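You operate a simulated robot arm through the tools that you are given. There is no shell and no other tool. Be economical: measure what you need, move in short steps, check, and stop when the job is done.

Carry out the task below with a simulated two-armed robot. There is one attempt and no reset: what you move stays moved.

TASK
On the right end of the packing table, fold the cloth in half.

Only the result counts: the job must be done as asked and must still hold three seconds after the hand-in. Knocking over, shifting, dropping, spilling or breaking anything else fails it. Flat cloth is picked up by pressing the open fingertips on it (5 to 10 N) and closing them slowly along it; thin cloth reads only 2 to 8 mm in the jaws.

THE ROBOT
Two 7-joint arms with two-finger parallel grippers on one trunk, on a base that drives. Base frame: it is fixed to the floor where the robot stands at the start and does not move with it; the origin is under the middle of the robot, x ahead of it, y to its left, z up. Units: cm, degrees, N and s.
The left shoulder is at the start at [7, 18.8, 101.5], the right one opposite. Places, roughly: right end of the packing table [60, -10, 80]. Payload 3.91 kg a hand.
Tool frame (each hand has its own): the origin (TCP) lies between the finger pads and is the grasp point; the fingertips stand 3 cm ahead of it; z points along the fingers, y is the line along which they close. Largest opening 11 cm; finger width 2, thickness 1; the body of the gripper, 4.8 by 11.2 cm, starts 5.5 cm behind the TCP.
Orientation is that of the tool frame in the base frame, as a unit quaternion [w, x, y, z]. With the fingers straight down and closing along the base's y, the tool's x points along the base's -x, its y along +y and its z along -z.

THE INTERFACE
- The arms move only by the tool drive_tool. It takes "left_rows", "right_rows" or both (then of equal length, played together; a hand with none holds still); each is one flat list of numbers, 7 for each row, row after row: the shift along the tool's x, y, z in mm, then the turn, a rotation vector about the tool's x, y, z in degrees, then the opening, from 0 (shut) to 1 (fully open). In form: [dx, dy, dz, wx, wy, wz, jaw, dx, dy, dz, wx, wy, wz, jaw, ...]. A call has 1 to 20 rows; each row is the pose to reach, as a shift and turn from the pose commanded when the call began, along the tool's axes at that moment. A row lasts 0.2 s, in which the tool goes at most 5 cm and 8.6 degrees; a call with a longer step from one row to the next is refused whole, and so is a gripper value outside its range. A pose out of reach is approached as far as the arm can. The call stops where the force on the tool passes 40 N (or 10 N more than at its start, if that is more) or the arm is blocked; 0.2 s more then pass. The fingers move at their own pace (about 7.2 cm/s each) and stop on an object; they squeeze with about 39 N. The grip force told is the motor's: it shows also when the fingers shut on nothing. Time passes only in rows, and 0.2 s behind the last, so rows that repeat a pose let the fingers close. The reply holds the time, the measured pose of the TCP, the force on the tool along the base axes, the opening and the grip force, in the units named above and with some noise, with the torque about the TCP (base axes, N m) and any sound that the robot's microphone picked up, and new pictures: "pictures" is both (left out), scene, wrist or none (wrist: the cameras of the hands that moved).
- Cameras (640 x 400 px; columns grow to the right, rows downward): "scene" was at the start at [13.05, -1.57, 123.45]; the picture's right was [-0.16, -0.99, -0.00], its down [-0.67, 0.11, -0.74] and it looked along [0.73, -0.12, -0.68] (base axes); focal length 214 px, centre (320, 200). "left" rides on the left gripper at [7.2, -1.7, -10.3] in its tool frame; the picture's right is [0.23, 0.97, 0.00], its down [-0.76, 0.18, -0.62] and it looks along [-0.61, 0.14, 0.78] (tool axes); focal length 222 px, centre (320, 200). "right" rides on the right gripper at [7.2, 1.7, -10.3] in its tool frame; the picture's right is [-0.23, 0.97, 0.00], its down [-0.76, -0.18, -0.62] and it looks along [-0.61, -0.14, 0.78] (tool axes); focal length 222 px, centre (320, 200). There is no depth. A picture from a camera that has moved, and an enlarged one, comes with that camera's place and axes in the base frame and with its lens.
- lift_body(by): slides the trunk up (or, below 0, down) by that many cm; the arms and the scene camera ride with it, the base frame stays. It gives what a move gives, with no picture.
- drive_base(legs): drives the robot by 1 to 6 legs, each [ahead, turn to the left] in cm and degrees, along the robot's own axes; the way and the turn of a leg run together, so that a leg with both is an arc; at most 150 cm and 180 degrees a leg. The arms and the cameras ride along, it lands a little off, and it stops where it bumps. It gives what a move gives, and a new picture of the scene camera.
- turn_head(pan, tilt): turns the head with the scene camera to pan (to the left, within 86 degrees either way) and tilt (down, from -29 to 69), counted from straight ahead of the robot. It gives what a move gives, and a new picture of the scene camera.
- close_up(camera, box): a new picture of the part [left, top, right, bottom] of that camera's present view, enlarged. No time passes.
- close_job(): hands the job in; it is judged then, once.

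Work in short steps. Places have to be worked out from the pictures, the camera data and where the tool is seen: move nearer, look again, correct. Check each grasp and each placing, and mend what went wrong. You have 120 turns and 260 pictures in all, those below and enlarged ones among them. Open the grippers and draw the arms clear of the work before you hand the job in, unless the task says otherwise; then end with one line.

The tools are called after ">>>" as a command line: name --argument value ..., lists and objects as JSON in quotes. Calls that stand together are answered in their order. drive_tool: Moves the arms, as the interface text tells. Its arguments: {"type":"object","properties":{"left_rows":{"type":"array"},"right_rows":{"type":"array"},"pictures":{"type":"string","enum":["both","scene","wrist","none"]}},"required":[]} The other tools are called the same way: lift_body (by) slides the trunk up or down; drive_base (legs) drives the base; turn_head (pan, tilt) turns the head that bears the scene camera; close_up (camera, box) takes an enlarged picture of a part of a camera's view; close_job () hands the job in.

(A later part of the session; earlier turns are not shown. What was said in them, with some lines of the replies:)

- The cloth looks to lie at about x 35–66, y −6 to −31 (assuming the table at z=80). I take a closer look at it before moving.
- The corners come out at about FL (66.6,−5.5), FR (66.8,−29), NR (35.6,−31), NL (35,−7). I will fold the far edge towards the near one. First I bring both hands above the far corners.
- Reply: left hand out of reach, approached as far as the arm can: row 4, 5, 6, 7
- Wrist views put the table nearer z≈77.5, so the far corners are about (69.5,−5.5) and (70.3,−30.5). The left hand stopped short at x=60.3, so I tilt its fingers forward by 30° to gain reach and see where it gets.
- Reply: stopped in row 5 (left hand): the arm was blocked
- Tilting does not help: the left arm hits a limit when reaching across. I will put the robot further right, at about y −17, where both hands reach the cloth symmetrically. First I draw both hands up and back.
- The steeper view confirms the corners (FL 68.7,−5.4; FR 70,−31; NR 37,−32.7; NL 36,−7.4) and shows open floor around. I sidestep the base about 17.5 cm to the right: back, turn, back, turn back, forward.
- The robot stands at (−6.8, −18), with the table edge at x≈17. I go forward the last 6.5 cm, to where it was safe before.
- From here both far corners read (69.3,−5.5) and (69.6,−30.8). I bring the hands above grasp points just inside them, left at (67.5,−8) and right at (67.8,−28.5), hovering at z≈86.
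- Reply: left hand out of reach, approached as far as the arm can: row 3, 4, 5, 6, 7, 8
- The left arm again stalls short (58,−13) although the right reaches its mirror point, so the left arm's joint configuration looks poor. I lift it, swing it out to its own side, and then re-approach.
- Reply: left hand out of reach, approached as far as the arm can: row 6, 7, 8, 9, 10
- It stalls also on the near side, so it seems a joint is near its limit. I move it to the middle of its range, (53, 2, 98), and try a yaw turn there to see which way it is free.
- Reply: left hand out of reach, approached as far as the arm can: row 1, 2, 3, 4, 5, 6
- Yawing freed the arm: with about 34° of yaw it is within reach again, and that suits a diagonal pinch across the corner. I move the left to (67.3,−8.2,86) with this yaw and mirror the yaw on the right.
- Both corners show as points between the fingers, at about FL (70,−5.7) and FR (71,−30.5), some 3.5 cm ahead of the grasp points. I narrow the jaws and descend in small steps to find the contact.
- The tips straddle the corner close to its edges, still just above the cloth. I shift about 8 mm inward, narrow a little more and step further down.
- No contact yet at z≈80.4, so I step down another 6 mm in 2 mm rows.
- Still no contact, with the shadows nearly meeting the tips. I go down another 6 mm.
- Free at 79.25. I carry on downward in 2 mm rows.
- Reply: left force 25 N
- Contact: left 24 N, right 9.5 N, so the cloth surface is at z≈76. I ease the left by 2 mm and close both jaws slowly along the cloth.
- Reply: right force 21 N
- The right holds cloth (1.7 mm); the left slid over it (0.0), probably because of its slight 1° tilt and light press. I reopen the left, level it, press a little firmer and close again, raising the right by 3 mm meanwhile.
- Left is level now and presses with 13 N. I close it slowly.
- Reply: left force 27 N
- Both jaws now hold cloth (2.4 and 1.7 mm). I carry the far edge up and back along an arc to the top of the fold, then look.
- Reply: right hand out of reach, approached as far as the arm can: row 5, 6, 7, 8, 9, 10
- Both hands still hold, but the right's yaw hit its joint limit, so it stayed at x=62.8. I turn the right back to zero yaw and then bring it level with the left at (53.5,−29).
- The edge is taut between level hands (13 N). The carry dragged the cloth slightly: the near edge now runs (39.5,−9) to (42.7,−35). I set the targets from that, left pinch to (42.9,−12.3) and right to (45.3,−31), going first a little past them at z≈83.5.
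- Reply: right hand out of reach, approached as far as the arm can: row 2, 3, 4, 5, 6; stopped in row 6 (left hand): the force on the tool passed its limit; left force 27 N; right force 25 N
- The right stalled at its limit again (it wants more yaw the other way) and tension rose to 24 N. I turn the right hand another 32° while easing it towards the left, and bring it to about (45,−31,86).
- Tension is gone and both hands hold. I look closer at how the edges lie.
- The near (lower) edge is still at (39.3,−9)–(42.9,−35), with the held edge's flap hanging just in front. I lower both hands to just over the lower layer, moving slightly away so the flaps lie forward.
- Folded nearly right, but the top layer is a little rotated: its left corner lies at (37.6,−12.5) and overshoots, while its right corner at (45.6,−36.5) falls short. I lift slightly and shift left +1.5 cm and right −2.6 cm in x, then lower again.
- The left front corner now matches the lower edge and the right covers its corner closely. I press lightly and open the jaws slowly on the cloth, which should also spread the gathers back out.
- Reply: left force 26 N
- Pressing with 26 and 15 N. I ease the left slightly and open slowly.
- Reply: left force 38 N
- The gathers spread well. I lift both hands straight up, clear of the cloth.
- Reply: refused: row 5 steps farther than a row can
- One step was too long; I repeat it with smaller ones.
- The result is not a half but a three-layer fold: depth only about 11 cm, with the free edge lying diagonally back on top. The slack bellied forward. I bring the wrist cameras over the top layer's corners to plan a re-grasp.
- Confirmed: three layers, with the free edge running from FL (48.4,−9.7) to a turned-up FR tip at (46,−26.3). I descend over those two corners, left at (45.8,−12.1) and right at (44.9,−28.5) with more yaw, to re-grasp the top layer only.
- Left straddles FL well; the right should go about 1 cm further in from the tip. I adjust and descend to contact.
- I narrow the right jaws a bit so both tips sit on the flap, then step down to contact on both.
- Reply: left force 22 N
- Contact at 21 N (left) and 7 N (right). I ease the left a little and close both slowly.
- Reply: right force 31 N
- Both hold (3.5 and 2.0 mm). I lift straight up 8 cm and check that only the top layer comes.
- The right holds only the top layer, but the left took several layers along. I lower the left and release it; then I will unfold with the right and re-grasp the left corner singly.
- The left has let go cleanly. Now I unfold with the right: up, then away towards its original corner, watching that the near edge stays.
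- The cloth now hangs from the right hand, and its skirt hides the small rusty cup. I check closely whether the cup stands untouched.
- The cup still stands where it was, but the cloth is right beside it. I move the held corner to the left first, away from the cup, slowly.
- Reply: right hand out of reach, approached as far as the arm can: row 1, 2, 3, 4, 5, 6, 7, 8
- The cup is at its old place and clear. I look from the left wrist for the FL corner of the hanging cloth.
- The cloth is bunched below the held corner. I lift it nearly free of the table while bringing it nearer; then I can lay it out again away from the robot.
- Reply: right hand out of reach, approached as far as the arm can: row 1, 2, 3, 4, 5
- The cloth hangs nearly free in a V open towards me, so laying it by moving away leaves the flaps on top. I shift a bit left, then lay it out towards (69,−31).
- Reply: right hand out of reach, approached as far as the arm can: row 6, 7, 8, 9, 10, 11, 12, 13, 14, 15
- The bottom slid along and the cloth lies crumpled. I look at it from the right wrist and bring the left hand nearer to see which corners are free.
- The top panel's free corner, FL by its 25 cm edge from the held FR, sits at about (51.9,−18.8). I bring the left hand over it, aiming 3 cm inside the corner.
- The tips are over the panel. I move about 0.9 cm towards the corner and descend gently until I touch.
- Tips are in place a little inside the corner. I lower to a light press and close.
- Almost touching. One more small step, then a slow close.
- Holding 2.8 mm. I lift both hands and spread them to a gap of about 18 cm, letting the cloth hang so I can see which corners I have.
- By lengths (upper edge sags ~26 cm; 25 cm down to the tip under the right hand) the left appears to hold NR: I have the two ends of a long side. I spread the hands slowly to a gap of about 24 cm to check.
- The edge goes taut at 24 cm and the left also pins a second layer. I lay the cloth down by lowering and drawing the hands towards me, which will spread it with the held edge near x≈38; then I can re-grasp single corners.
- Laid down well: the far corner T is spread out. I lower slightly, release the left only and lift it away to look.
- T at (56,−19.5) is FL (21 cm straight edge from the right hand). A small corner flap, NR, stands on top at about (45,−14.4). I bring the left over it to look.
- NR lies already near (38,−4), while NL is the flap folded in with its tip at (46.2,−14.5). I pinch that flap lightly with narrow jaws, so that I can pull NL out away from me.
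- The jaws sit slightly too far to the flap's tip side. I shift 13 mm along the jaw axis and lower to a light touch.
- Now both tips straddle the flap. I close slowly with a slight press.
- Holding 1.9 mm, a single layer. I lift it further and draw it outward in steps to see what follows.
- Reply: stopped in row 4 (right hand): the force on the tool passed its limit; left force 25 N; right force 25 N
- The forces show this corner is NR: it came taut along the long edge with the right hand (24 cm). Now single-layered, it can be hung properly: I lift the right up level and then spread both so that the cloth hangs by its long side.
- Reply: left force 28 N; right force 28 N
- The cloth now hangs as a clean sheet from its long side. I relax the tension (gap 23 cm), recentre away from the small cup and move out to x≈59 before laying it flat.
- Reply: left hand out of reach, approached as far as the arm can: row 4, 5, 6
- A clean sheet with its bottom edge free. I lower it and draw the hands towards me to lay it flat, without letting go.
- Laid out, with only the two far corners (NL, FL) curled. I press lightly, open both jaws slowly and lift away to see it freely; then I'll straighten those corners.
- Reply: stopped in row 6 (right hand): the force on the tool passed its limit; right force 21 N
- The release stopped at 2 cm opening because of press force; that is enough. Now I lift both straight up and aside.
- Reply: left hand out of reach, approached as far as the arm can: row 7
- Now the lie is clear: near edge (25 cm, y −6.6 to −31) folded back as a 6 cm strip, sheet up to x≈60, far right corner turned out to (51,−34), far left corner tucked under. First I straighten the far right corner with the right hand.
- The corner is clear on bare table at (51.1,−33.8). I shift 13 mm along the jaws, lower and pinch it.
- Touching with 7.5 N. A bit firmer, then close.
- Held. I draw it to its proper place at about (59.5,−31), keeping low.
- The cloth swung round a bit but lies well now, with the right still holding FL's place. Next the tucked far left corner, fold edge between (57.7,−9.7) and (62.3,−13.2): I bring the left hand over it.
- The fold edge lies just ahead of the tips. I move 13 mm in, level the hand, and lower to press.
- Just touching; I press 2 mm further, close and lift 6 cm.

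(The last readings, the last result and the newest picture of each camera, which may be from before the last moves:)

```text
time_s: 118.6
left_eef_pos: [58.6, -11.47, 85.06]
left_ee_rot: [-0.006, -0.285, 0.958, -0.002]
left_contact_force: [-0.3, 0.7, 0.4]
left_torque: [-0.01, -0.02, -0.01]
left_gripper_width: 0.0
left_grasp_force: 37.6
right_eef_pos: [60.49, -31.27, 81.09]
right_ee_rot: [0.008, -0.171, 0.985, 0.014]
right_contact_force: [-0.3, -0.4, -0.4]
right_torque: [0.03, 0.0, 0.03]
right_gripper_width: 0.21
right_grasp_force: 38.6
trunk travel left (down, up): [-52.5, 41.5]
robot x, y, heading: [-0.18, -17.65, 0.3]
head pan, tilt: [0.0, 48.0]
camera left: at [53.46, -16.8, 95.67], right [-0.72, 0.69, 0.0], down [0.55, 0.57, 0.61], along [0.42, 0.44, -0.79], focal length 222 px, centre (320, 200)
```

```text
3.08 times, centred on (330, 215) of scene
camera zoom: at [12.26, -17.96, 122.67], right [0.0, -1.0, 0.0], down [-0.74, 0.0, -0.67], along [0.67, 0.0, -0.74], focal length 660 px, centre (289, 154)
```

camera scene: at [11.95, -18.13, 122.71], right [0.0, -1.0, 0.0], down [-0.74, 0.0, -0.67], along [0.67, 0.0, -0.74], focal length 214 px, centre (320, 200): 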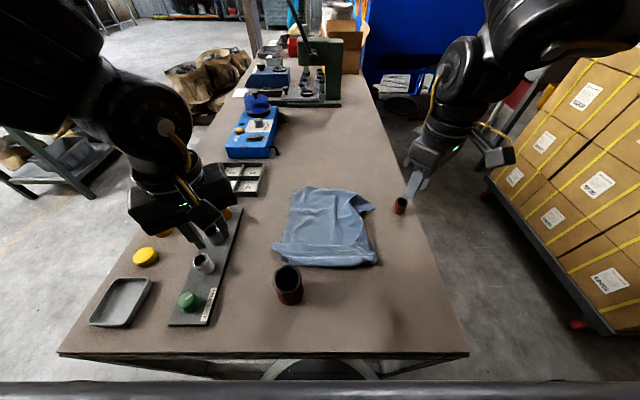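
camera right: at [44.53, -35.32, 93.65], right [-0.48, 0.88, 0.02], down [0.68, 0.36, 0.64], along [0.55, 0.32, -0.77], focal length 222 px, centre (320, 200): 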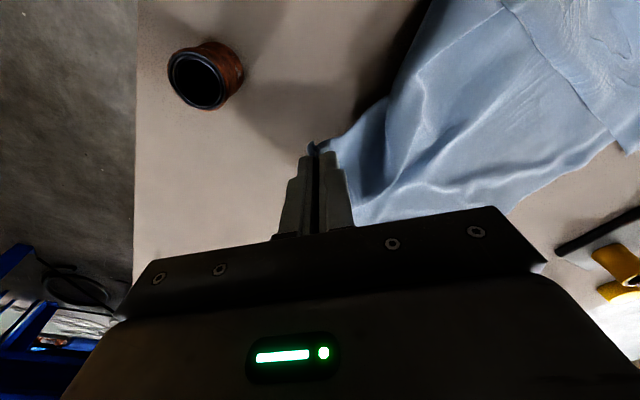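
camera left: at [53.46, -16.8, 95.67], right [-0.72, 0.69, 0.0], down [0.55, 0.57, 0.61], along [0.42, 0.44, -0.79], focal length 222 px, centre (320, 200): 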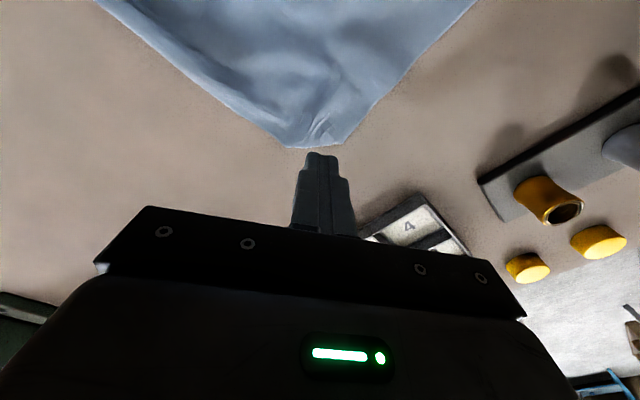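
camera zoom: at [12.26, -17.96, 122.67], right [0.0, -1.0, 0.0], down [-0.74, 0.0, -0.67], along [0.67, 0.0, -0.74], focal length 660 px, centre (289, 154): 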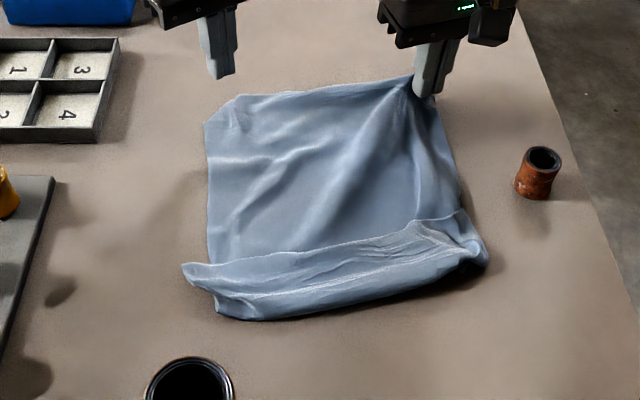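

It slipped. I retry slightly further in with a firmer press of about 15–20 N.

>>> drive_tool --left_rows '[6, 2, 20, 0, 0, 0, 0.12, 6, 2, 45, 0, 0, 0, 0.24, 6, 2, 60, 0, 0, 0, 0.24, 6, 2, 63, 0, 0, 0, 0.24, 6, 2, 65, 0, 0, 0, 0.24, 6, 2, 65, 0, 0, 0, 0.24]' --pictures "none"

```text
time_s: 120.0
left_eef_pos: [58.05, -11.75, 79.2]
left_ee_rot: [-0.001, -0.286, 0.958, -0.005]
left_contact_force: [-3.4, 1.2, 19.6]
left_torque: [0.24, 0.04, 0.06]
left_gripper_width: 2.71
left_grasp_force: 0.4
right_eef_pos: [60.41, -31.24, 81.1]
right_ee_rot: [0.008, -0.172, 0.985, 0.013]
right_contact_force: [0.3, 0.3, 0.8]
right_torque: [-0.01, 0.02, 0.02]
right_gripper_width: 0.21
right_grasp_force: 39.2
trunk travel left (down, up): [-52.5, 41.5]
robot x, y, heading: [-0.64, -17.61, 0.0]
head pan, tilt: [0.0, 48.0]
stopped in row 6 (left hand): the force on the tool passed its limit (the readings are from after the stop); the commanded pose is now the measured one
```

At 20 N now. I close slowly here and lift.

>>> drive_tool --left_rows '[0, 0, 0.5, 0, 0, 0, 0.22, 0, 0, 0.5, 0, 0, 0, 0.19, 0, 0, 0.5, 0, 0, 0, 0.16, 0, 0, 0.5, 0, 0, 0, 0.13, 0, 0, 0.5, 0, 0, 0, 0.1, 0, 0, 0.5, 0, 0, 0, 0.07, 0, 0, 0.5, 0, 0, 0, 0.04, 0, 0, 0.5, 0, 0, 0, 0, 0, 0, 0.5, 0, 0, 0, 0, 0, 0, -10, 0, 0, 0, 0, 0, 0, -30, 0, 0, 0, 0, 0, 0, -60, 0, 0, 0, 0, 0, 0, -60, 0, 0, 0, 0]' --pictures "wrist"

>>> close_up --camera "scene" --box '[250, 150, 410, 280]'

```text
time_s: 122.8
left_eef_pos: [58.09, -11.85, 84.8]
left_ee_rot: [-0.003, -0.286, 0.958, -0.004]
left_contact_force: [0.4, -0.5, -0.6]
left_torque: [-0.02, -0.01, 0.0]
left_gripper_width: 0.19
left_grasp_force: 38.7
right_eef_pos: [60.49, -31.19, 81.04]
right_ee_rot: [0.008, -0.172, 0.985, 0.013]
right_contact_force: [-0.8, 0.7, 0.9]
right_torque: [0.07, 0.01, 0.03]
right_gripper_width: 0.19
right_grasp_force: 39.3
trunk travel left (down, up): [-52.5, 41.5]
robot x, y, heading: [-0.21, -17.85, 0.0]
head pan, tilt: [0.0, 48.0]
camera left: at [52.83, -17.14, 95.38], right [-0.72, 0.69, 0.0], down [0.54, 0.57, 0.62], along [0.43, 0.44, -0.79], focal length 222 px, centre (320, 200)
```

left: 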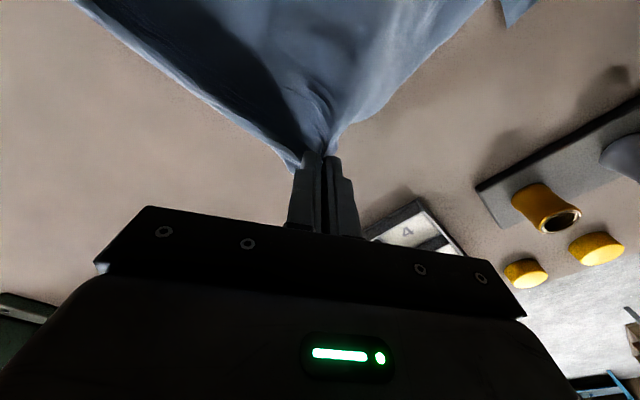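

```text
3.08 times, centred on (330, 215) of scene
camera zoom: at [12.27, -17.95, 122.67], right [0.0, -1.0, 0.0], down [-0.74, 0.0, -0.67], along [0.67, 0.0, -0.74], focal length 660 px, centre (289, 154)
```

zoom: 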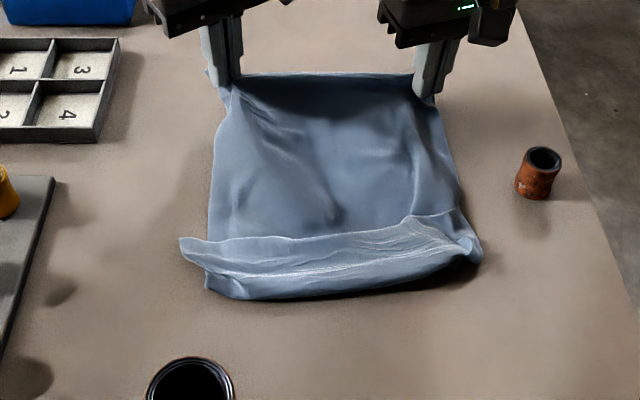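

Now both hands hold the far edge (19 cm apart) near its corners. I lift them high so that the sheet hangs and the near strip unfolds by its weight.

>>> drive_tool --left_rows '[1, 2, -30, 0, 0, 0, 0, 3, 4, -65, 0, 0, 0, 0, 4, 7, -100, 0, 0, 0, 0, 6, 9, -135, 0, 0, 0, 0, 8, 11, -170, 0, 0, 0, 0, 9, 14, -205, 0, 0, 0, 0, 11, 16, -240, 0, 0, 0, 0, 12, 18, -272, 0, 0, 0, 0, 12, 18, -272, 0, 0, 0, 0, 12, 18, -272, 0, 0, 0, 0]' --right_rows '[5, 3, -38, 0, 0, 0, 0, 10, 6, -78, 0, 0, 0, 0, 15, 9, -118, 0, 0, 0, 0, 20, 12, -158, 0, 0, 0, 0, 25, 15, -198, 0, 0, 0, 0, 30, 18, -238, 0, 0, 0, 0, 35, 22, -276, 0, 0, 0, 0, 39, 25, -310, 0, 0, 0, 0, 39, 25, -310, 0, 0, 0, 0, 39, 25, -310, 0, 0, 0, 0]' --pictures "scene"

>>> close_up --camera "scene" --box '[230, 20, 420, 230]'

```text
time_s: 125.0
left_eef_pos: [55.42, -10.55, 111.41]
left_ee_rot: [-0.002, -0.286, 0.958, -0.005]
left_contact_force: [0.3, -3.4, 0.6]
left_torque: [-0.14, -0.04, 0.0]
left_gripper_width: 0.17
left_grasp_force: 38.7
left hand out of reach, approached as far as the arm can: row 8, 9, 10
right_eef_pos: [55.52, -31.02, 111.97]
right_ee_rot: [0.008, -0.172, 0.985, 0.013]
right_contact_force: [-1.0, 4.2, -0.6]
right_torque: [0.13, -0.03, 0.1]
right_gripper_width: 0.23
right_grasp_force: 38.7
trunk travel left (down, up): [-52.5, 41.5]
robot x, y, heading: [-0.46, -18.07, 0.1]
head pan, tilt: [0.0, 48.0]
camera scene: at [12.2, -17.96, 122.69], right [0.0, -1.0, 0.0], down [-0.74, 0.0, -0.67], along [0.67, 0.0, -0.74], focal length 214 px, centre (320, 200)
```

scene: 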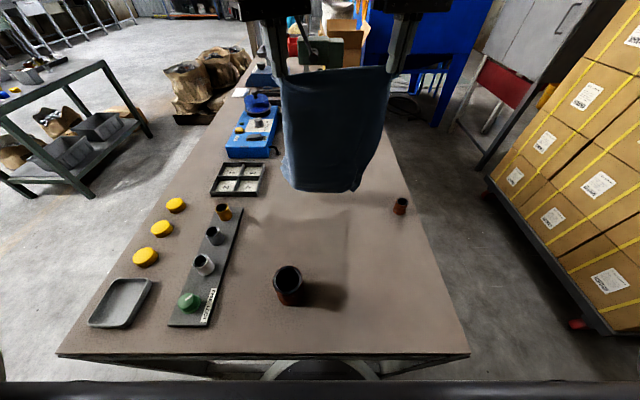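

```text
1.90 times, centred on (325, 125) of scene
camera zoom: at [12.2, -17.96, 122.69], right [0.0, -1.0, 0.0], down [-0.74, 0.0, -0.67], along [0.67, 0.0, -0.74], focal length 408 px, centre (310, 343)
```

zoom: 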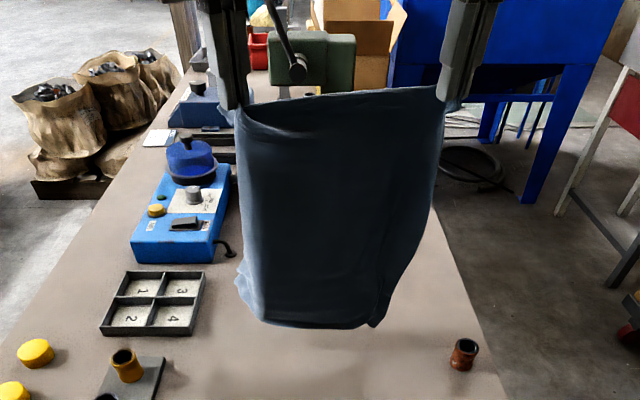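

A full clean sheet hangs now with its bottom edge at z≈79. I fold directly from here: lower to touch, then move diagonally towards me so that the lower half is laid on the table.

>>> drive_tool --left_rows '[0, 0, 12, 0, 0, 0, 0, 0, 0, 28, 0, 0, 0, 0, 14, 9, 44, 0, 0, 0, 0, 27, 18, 60, 0, 0, 0, 0, 41, 27, 76, 0, 0, 0, 0, 55, 36, 92, 0, 0, 0, 0, 68, 45, 108, 0, 0, 0, 0, 82, 54, 124, 0, 0, 0, 0, 96, 63, 140, 0, 0, 0, 0, 110, 72, 156, 0, 0, 0, 0, 123, 81, 172, 0, 0, 0, 0, 137, 90, 187, 0, 0, 0, 0, 137, 90, 187, 0, 0, 0, 0]' --right_rows '[0, 4, 12, 0, 0, 0, 0, 0, 4, 30, 0, 0, 0, 0, 15, 10, 46, 0, 0, -2, 0, 31, 16, 62, 0, 0, -4, 0, 46, 22, 78, 0, 0, -6, 0, 62, 28, 94, 0, 0, -8, 0, 77, 34, 110, 0, 0, -10, 0, 92, 40, 126, 0, 0, -12, 0, 108, 45, 142, 0, 0, -14, 0, 123, 50, 158, 0, 0, -16, 0, 139, 55, 174, 0, 0, -18, 0, 154, 60, 190, 0, 0, -20, 0, 154, 60, 190, 0, 0, -20, 0]' --pictures "scene"

>>> close_up --camera "scene" --box '[240, 100, 410, 270]'

>>> close_up --camera "right" --box '[0, 0, 640, 300]'

```text
time_s: 127.8
left_eef_pos: [38.62, -10.77, 92.59]
left_ee_rot: [-0.003, -0.287, 0.958, -0.004]
left_contact_force: [-0.1, -0.4, -0.6]
left_torque: [0.01, -0.05, 0.01]
left_gripper_width: 0.19
left_grasp_force: 39.0
right_eef_pos: [39.39, -29.95, 92.76]
right_ee_rot: [0.009, -0.341, 0.94, 0.012]
right_contact_force: [0.9, 0.2, -0.2]
right_torque: [0.0, 0.0, 0.01]
right_gripper_width: 0.19
right_grasp_force: 38.7
trunk travel left (down, up): [-52.5, 41.5]
robot x, y, heading: [-0.46, -17.66, 0.1]
head pan, tilt: [0.0, 48.0]
camera scene: at [12.2, -17.98, 122.69], right [0.0, -1.0, 0.0], down [-0.74, 0.0, -0.67], along [0.67, 0.0, -0.74], focal length 214 px, centre (320, 200)
```

scene: 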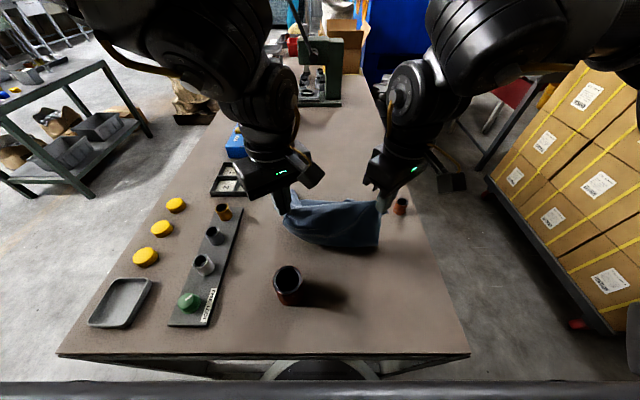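

```text
2.35 times, centred on (325, 185) of scene
camera zoom: at [12.2, -17.98, 122.69], right [0.0, -1.0, 0.0], down [-0.74, 0.0, -0.67], along [0.67, 0.0, -0.74], focal length 505 px, centre (308, 235)
```

zoom: 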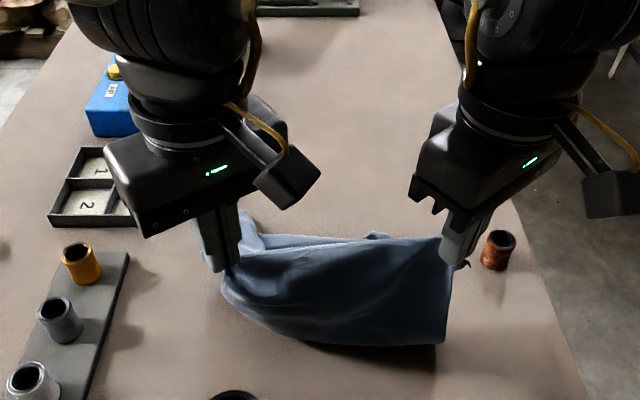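

```text
1.00 times, centred on (320, 150) of right (not enlarged: the box is as wide or as high as the picture)
camera zoom: at [32.64, -33.73, 103.03], right [-0.45, 0.89, 0.02], down [0.69, 0.33, 0.64], along [0.57, 0.3, -0.77], focal length 222 px, centre (320, 250)
```

zoom: 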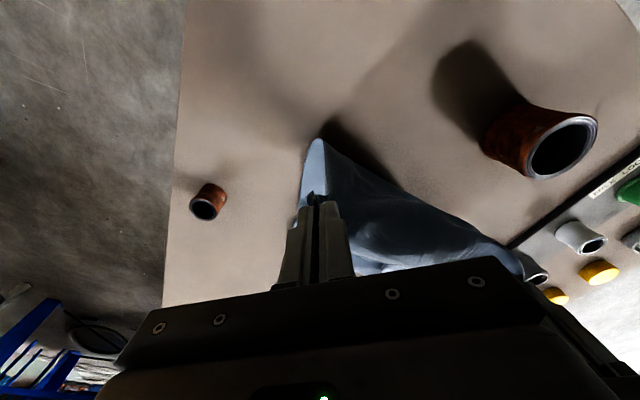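

The lower half lies from x≈57 to a fold at x≈40, as wanted. Now I swing the held edge away over it, first part of the arc, then check.

>>> drive_tool --left_rows '[-25, -15, 0, 0, 0, 0, 0, -49, -30, 5, 0, 0, 0, 0, -72, -44, 14, 0, 0, 0, 0, -93, -57, 26, 0, 0, 0, 0, -110, -68, 41, 0, 0, 0, 0, -125, -77, 58, 0, 0, 0, 0, -125, -77, 58, 0, 0, 0, 0]' --right_rows '[-21, -18, 0, 0, 0, 3, 0, -42, -36, 5, 0, 0, 6, 0, -61, -52, 14, 0, 0, 9, 0, -78, -67, 26, 0, 0, 12, 0, -93, -80, 41, 0, 0, 15, 0, -106, -91, 58, 0, 0, 15, 0, -106, -91, 58, 0, 0, 15, 0]' --pictures "scene"

>>> close_up --camera "scene" --box '[240, 120, 410, 270]'

>>> close_up --camera "right" --box '[0, 0, 640, 300]'

```text
time_s: 129.4
left_eef_pos: [53.53, -10.32, 86.81]
left_ee_rot: [-0.002, -0.286, 0.958, -0.004]
left_contact_force: [1.1, -0.4, -0.7]
left_torque: [-0.01, 0.0, -0.03]
left_gripper_width: 0.17
left_grasp_force: 39.5
right_eef_pos: [53.44, -30.07, 87.22]
right_ee_rot: [0.009, -0.215, 0.977, 0.013]
right_contact_force: [-0.5, 0.4, -0.7]
right_torque: [0.02, 0.01, 0.01]
right_gripper_width: 0.2
right_grasp_force: 39.1
trunk travel left (down, up): [-52.5, 41.5]
robot x, y, heading: [-0.66, -17.35, 0.4]
head pan, tilt: [0.0, 48.0]
camera scene: at [12.11, -17.98, 122.7], right [0.0, -1.0, 0.0], down [-0.74, 0.0, -0.67], along [0.67, 0.0, -0.74], focal length 214 px, centre (320, 200)
```

scene: 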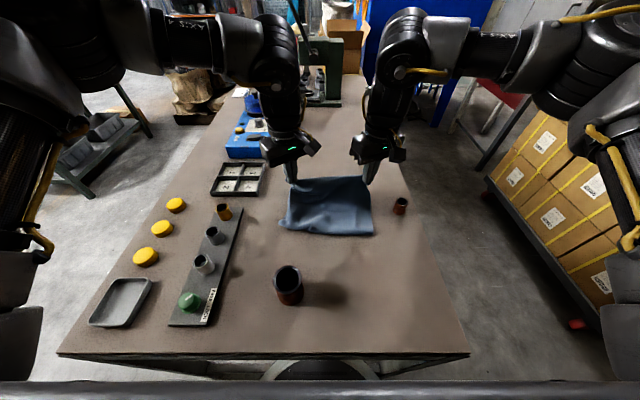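

```text
2.67 times, centred on (325, 195) of scene
camera zoom: at [12.11, -17.98, 122.7], right [0.0, -1.0, 0.0], down [-0.74, 0.0, -0.67], along [0.67, 0.0, -0.74], focal length 572 px, centre (307, 213)
```

zoom: 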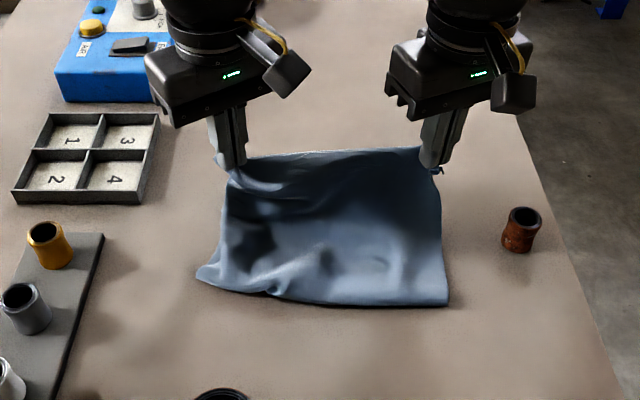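

```text
1.00 times, centred on (320, 150) of right (not enlarged: the box is as wide or as high as the picture)
camera zoom: at [46.04, -31.98, 97.42], right [-0.2, 0.98, 0.03], down [0.76, 0.14, 0.64], along [0.62, 0.15, -0.77], focal length 222 px, centre (320, 250)
```

zoom: 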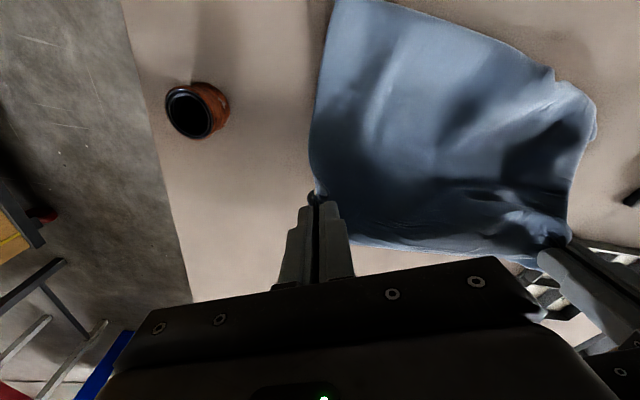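

The fold is forming cleanly, front fold at x≈42.5. I finish the arc: slightly past, then lower and come back a little so that the edge flaps point outward.

>>> drive_tool --left_rows '[-12, -7, 12, 0, 0, 0, 0, -24, -15, 26, 0, 0, 0, 0, -34, -21, 40, 0, 0, 0, 0, -30, -18, 52, 0, 0, 0, 0, -22, -13, 64, 0, 0, 0, 0, -22, -13, 68, 0, 0, 0, 0]' --right_rows '[-12, -7, 12, 0, 0, 0, 0, -24, -13, 26, 0, 0, 0, 0, -36, -18, 40, 0, 0, 0, 0, -32, -16, 54, 0, 0, 0, 0, -24, -12, 68, 0, 0, 0, 0, -24, -12, 72, 0, 0, 0, 0]' --pictures "wrist"

>>> close_up --camera "scene" --box '[240, 120, 410, 270]'

```text
time_s: 130.8
left_eef_pos: [56.08, -10.13, 79.97]
left_ee_rot: [-0.003, -0.287, 0.958, -0.004]
left_contact_force: [-0.4, -0.7, 0.9]
left_torque: [-0.01, 0.03, -0.03]
left_gripper_width: 0.16
left_grasp_force: 39.2
right_eef_pos: [56.08, -30.03, 80.14]
right_ee_rot: [0.009, -0.215, 0.977, 0.013]
right_contact_force: [-0.1, 0.2, 0.1]
right_torque: [0.0, -0.01, 0.06]
right_gripper_width: 0.22
right_grasp_force: 39.2
trunk travel left (down, up): [-52.5, 41.5]
robot x, y, heading: [-0.58, -17.77, 0.3]
head pan, tilt: [0.0, 48.0]
camera right: at [48.74, -31.91, 90.33], right [-0.2, 0.98, 0.03], down [0.76, 0.14, 0.64], along [0.62, 0.15, -0.77], focal length 222 px, centre (320, 200)
camera left: at [50.75, -15.53, 90.52], right [-0.72, 0.69, -0.01], down [0.54, 0.57, 0.62], along [0.43, 0.44, -0.79], focal length 222 px, centre (320, 200)
```

right: 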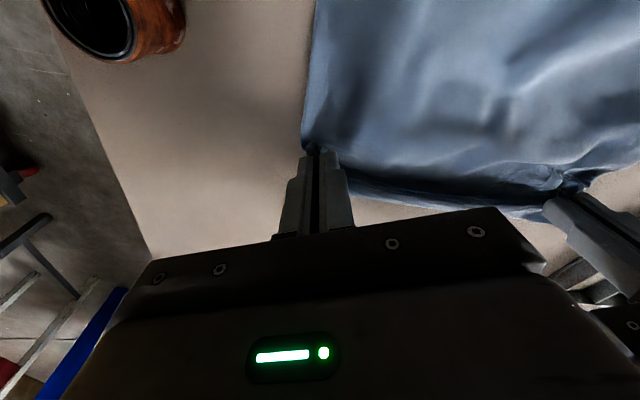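
left: 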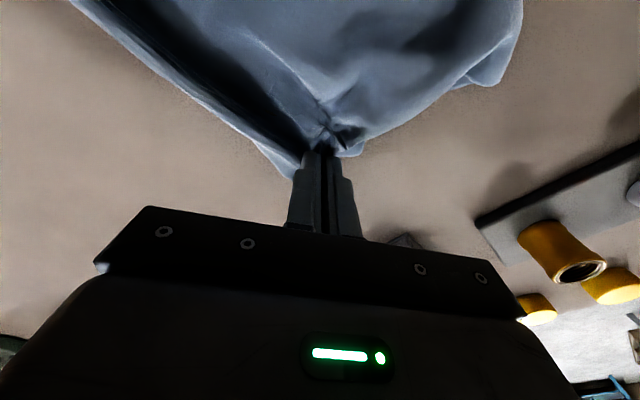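

```text
2.67 times, centred on (325, 195) of scene
camera zoom: at [12.22, -17.96, 122.69], right [0.0, -1.0, 0.0], down [-0.74, 0.0, -0.67], along [0.67, 0.0, -0.74], focal length 572 px, centre (307, 213)
```

zoom: 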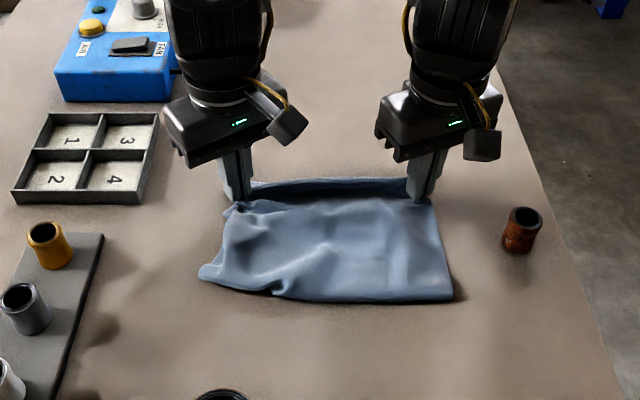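

Depth is now about 16.5 cm, which is half. I press lightly and open slowly to let go and spread the gathers.

>>> drive_tool --left_rows '[0, 0, 5, 0, 0, 0, 0, 0, 0, 8, 0, 0, 0, 0, 0, 0, 8, 0, 0, 0, 0.04, 0, 0, 8, 0, 0, 0, 0.08, 0, 0, 7, 0, 0, 0, 0.12, 0, 0, 7, 0, 0, 0, 0.16, 0, 0, 7, 0, 0, 0, 0.2, 0, 0, 0, 0, 0, 0, 0.22]' --right_rows '[0, 0, 5, 0, 0, 0, 0, 0, 0, 8, 0, 0, 0, 0, 0, 0, 8, 0, 0, 0, 0.04, 0, 0, 8, 0, 0, 0, 0.08, 0, 0, 7, 0, 0, 0, 0.12, 0, 0, 7, 0, 0, 0, 0.16, 0, 0, 7, 0, 0, 0, 0.2, 0, 0, 0, 0, 0, 0, 0.22]' --pictures "none"

```text
time_s: 132.6
left_eef_pos: [55.99, -10.18, 80.0]
left_ee_rot: [-0.002, -0.286, 0.958, -0.004]
left_contact_force: [-0.1, -0.1, -0.2]
left_torque: [0.05, 0.01, -0.02]
left_gripper_width: 2.44
left_grasp_force: 0.1
right_eef_pos: [56.18, -30.2, 80.1]
right_ee_rot: [0.009, -0.214, 0.977, 0.012]
right_contact_force: [-0.5, -0.6, 0.2]
right_torque: [0.0, 0.0, 0.03]
right_gripper_width: 2.42
right_grasp_force: 0.0
trunk travel left (down, up): [-52.5, 41.5]
robot x, y, heading: [-0.52, -17.81, -0.0]
head pan, tilt: [0.0, 48.0]
```

Released. I lift straight up and pull both hands aside.

>>> drive_tool --left_rows '[0, 0, -15, 0, 0, 0, 0.24, 0, 0, -40, 0, 0, 0, 0.24, 0, 0, -80, 0, 0, 0, 0.24, 0, 0, -120, 0, 0, 0, 0.24, 10, 35, -145, 0, 0, 0, 0.24, 45, 70, -150, 0, 0, 0, 0.24, 80, 105, -150, 0, 0, 0, 0.24, 115, 130, -150, 0, 0, 0, 0.24]' --right_rows '[0, 0, -15, 0, 0, 0, 0.24, 0, 0, -40, 0, 0, 0, 0.24, 0, 0, -80, 0, 0, 0, 0.24, 0, 0, -120, 0, 0, 0, 0.24, 0, -35, -145, 0, 0, 0, 0.24, 20, -75, -150, 0, 0, 0, 0.24, 45, -115, -150, 0, 0, 0, 0.24, 60, -150, -150, 0, 0, 0, 0.24]' --pictures "scene"

>>> close_up --camera "scene" --box '[250, 150, 410, 260]'

```text
time_s: 134.4
left_eef_pos: [39.09, -5.61, 95.13]
left_ee_rot: [-0.001, -0.287, 0.958, -0.003]
left_contact_force: [0.2, -0.8, -0.3]
left_torque: [-0.01, 0.02, -0.03]
left_gripper_width: 2.66
left_grasp_force: 0.2
right_eef_pos: [56.71, -46.44, 94.61]
right_ee_rot: [0.009, -0.215, 0.976, 0.014]
right_contact_force: [-0.1, 0.1, -1.1]
right_torque: [0.01, 0.01, -0.02]
right_gripper_width: 2.68
right_grasp_force: 0.1
trunk travel left (down, up): [-52.5, 41.5]
robot x, y, heading: [-0.25, -17.61, -0.0]
head pan, tilt: [0.0, 48.0]
camera scene: at [12.17, -18.09, 122.69], right [0.0, -1.0, 0.0], down [-0.74, 0.0, -0.67], along [0.67, 0.0, -0.74], focal length 214 px, centre (320, 200)
```

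scene: 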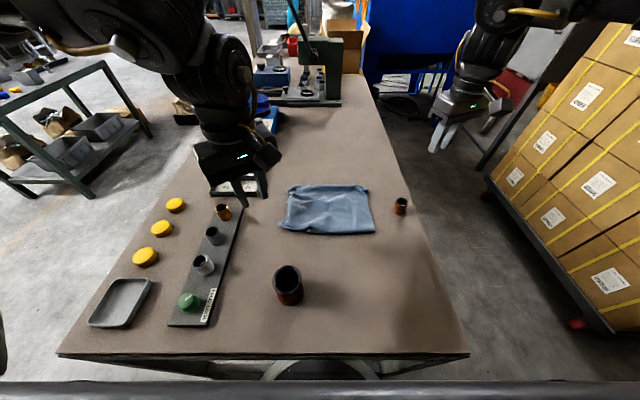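

```text
3.64 times, centred on (330, 205) of scene
camera zoom: at [12.17, -18.09, 122.69], right [0.0, -1.0, 0.0], down [-0.74, 0.0, -0.67], along [0.67, 0.0, -0.74], focal length 780 px, centre (284, 182)
```

zoom: 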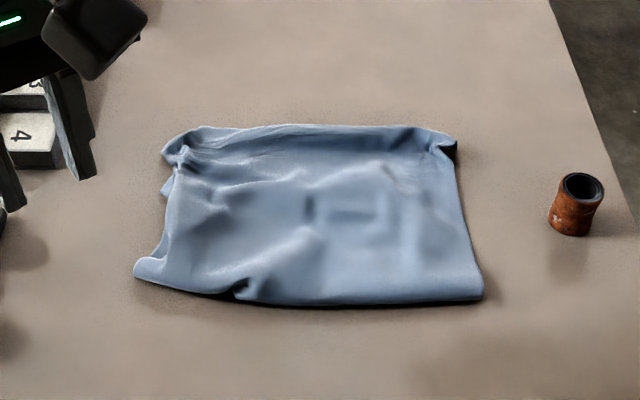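

This looks like a proper half fold: 25 cm wide, about 17 cm deep. I check the edges more closely, moving the left hand over the far side for its camera and looking with the right one too.

>>> close_up --camera "right" --box '[250, 0, 640, 245]'

>>> close_up --camera "left" --box '[0, 0, 400, 250]'

```text
1.63 times, centred on (445, 122) of right
camera zoom: at [49.33, -48.46, 104.79], right [-0.2, 0.98, 0.03], down [0.76, 0.14, 0.64], along [0.62, 0.15, -0.77], focal length 363 px, centre (116, 326)
```

zoom: 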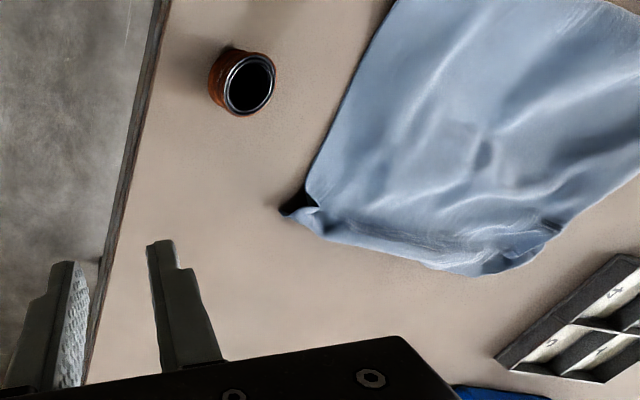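

```text
1.60 times, centred on (200, 125) of left
camera zoom: at [33.91, -10.97, 105.76], right [-0.72, 0.69, 0.0], down [0.54, 0.57, 0.62], along [0.43, 0.45, -0.79], focal length 355 px, centre (512, 320)
```

zoom: 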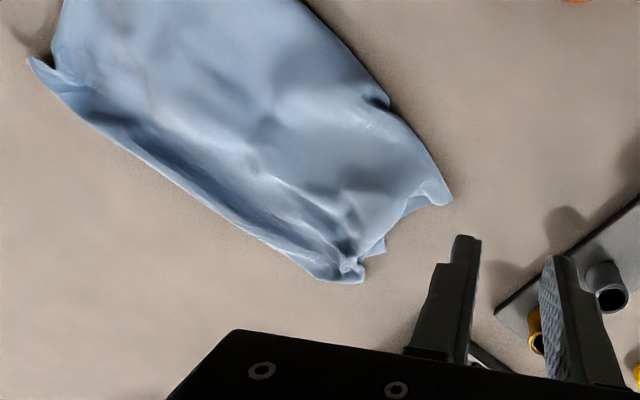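

The layers align and the bare table shows all round; both cups, tray and gears are where they were. I draw both arms further clear and take a last steeper look.

>>> drive_tool --left_rows '[0, 0, -30, 0, 0, 0, 0.3, 0, 30, -60, 0, 0, 0, 0.3, 0, 65, -70, 0, 0, 0, 0.3]' --right_rows '[0, 0, -30, 0, 0, 0, 0.3, 20, 0, -60, 0, 0, 0, 0.3, 50, 0, -70, 0, 0, 0, 0.3]' --pictures "none"

>>> turn_head --pan 0 --tilt 62

>>> close_up --camera "scene" --box '[250, 90, 410, 190]'

```text
time_s: 135.2
left_eef_pos: [35.64, 0.05, 102.15]
left_ee_rot: [-0.003, -0.287, 0.958, -0.004]
left_contact_force: [0.6, 0.2, -0.1]
left_torque: [0.0, -0.03, -0.01]
left_gripper_width: 3.31
left_grasp_force: 0.1
right_eef_pos: [51.86, -48.76, 101.69]
right_ee_rot: [0.009, -0.215, 0.977, 0.012]
right_contact_force: [-0.5, 0.2, 0.5]
right_torque: [0.01, -0.09, 0.01]
right_gripper_width: 3.29
right_grasp_force: 0.1
trunk travel left (down, up): [-52.5, 41.5]
robot x, y, heading: [-0.37, -18.23, 0.3]
head pan, tilt: [0.0, 48.0]
```

```text
time_s: 136.0
left_eef_pos: [35.89, -0.05, 101.88]
left_ee_rot: [-0.004, -0.286, 0.958, -0.003]
left_contact_force: [1.6, -0.1, -0.3]
left_torque: [0.02, -0.02, 0.02]
left_gripper_width: 3.31
left_grasp_force: 0.1
right_eef_pos: [52.22, -48.79, 101.42]
right_ee_rot: [0.007, -0.214, 0.977, 0.012]
right_contact_force: [0.7, -0.2, -0.1]
right_torque: [0.01, -0.01, -0.02]
right_gripper_width: 3.31
right_grasp_force: 0.1
trunk travel left (down, up): [-52.5, 41.5]
robot x, y, heading: [-0.56, -18.18, -0.2]
head pan, tilt: [0.0, 62.0]
camera scene: at [10.81, -17.98, 120.92], right [0.0, -1.0, 0.0], down [-0.88, 0.0, -0.47], along [0.47, 0.0, -0.88], focal length 214 px, centre (320, 200)
```

scene: 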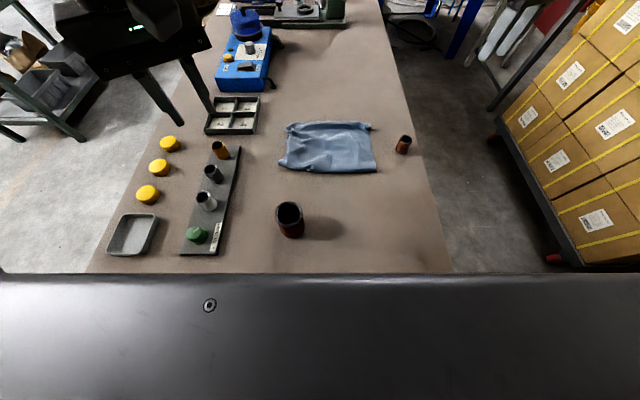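

```text
4.00 times, centred on (330, 140) of scene
camera zoom: at [10.81, -17.98, 120.92], right [0.0, -1.0, 0.0], down [-0.88, 0.0, -0.47], along [0.47, 0.0, -0.88], focal length 858 px, centre (280, 440)
```

zoom: 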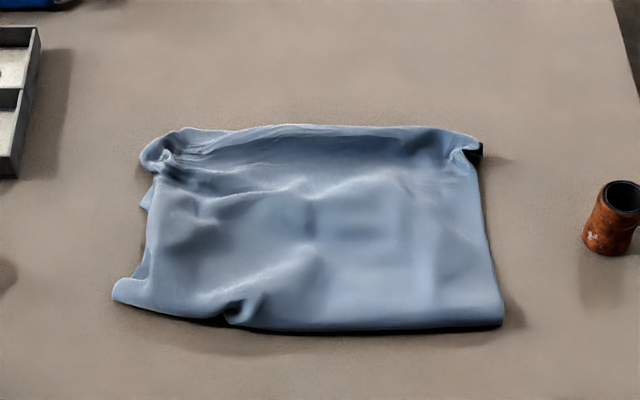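

The cloth lies folded in half: about 25 × 17.5 cm against roughly 25 × 33 cm at the start, edges meeting at the far side and nothing else moved. The grippers are open and clear, so I hand the job in.

>>> close_job

```text
The job is handed in.
```

The cloth is folded in half at the right end of the table, about 25 × 17.5 cm and slightly wrinkled; the lower layer could not be seen directly, nothing else appears to have moved, and the job is handed in.
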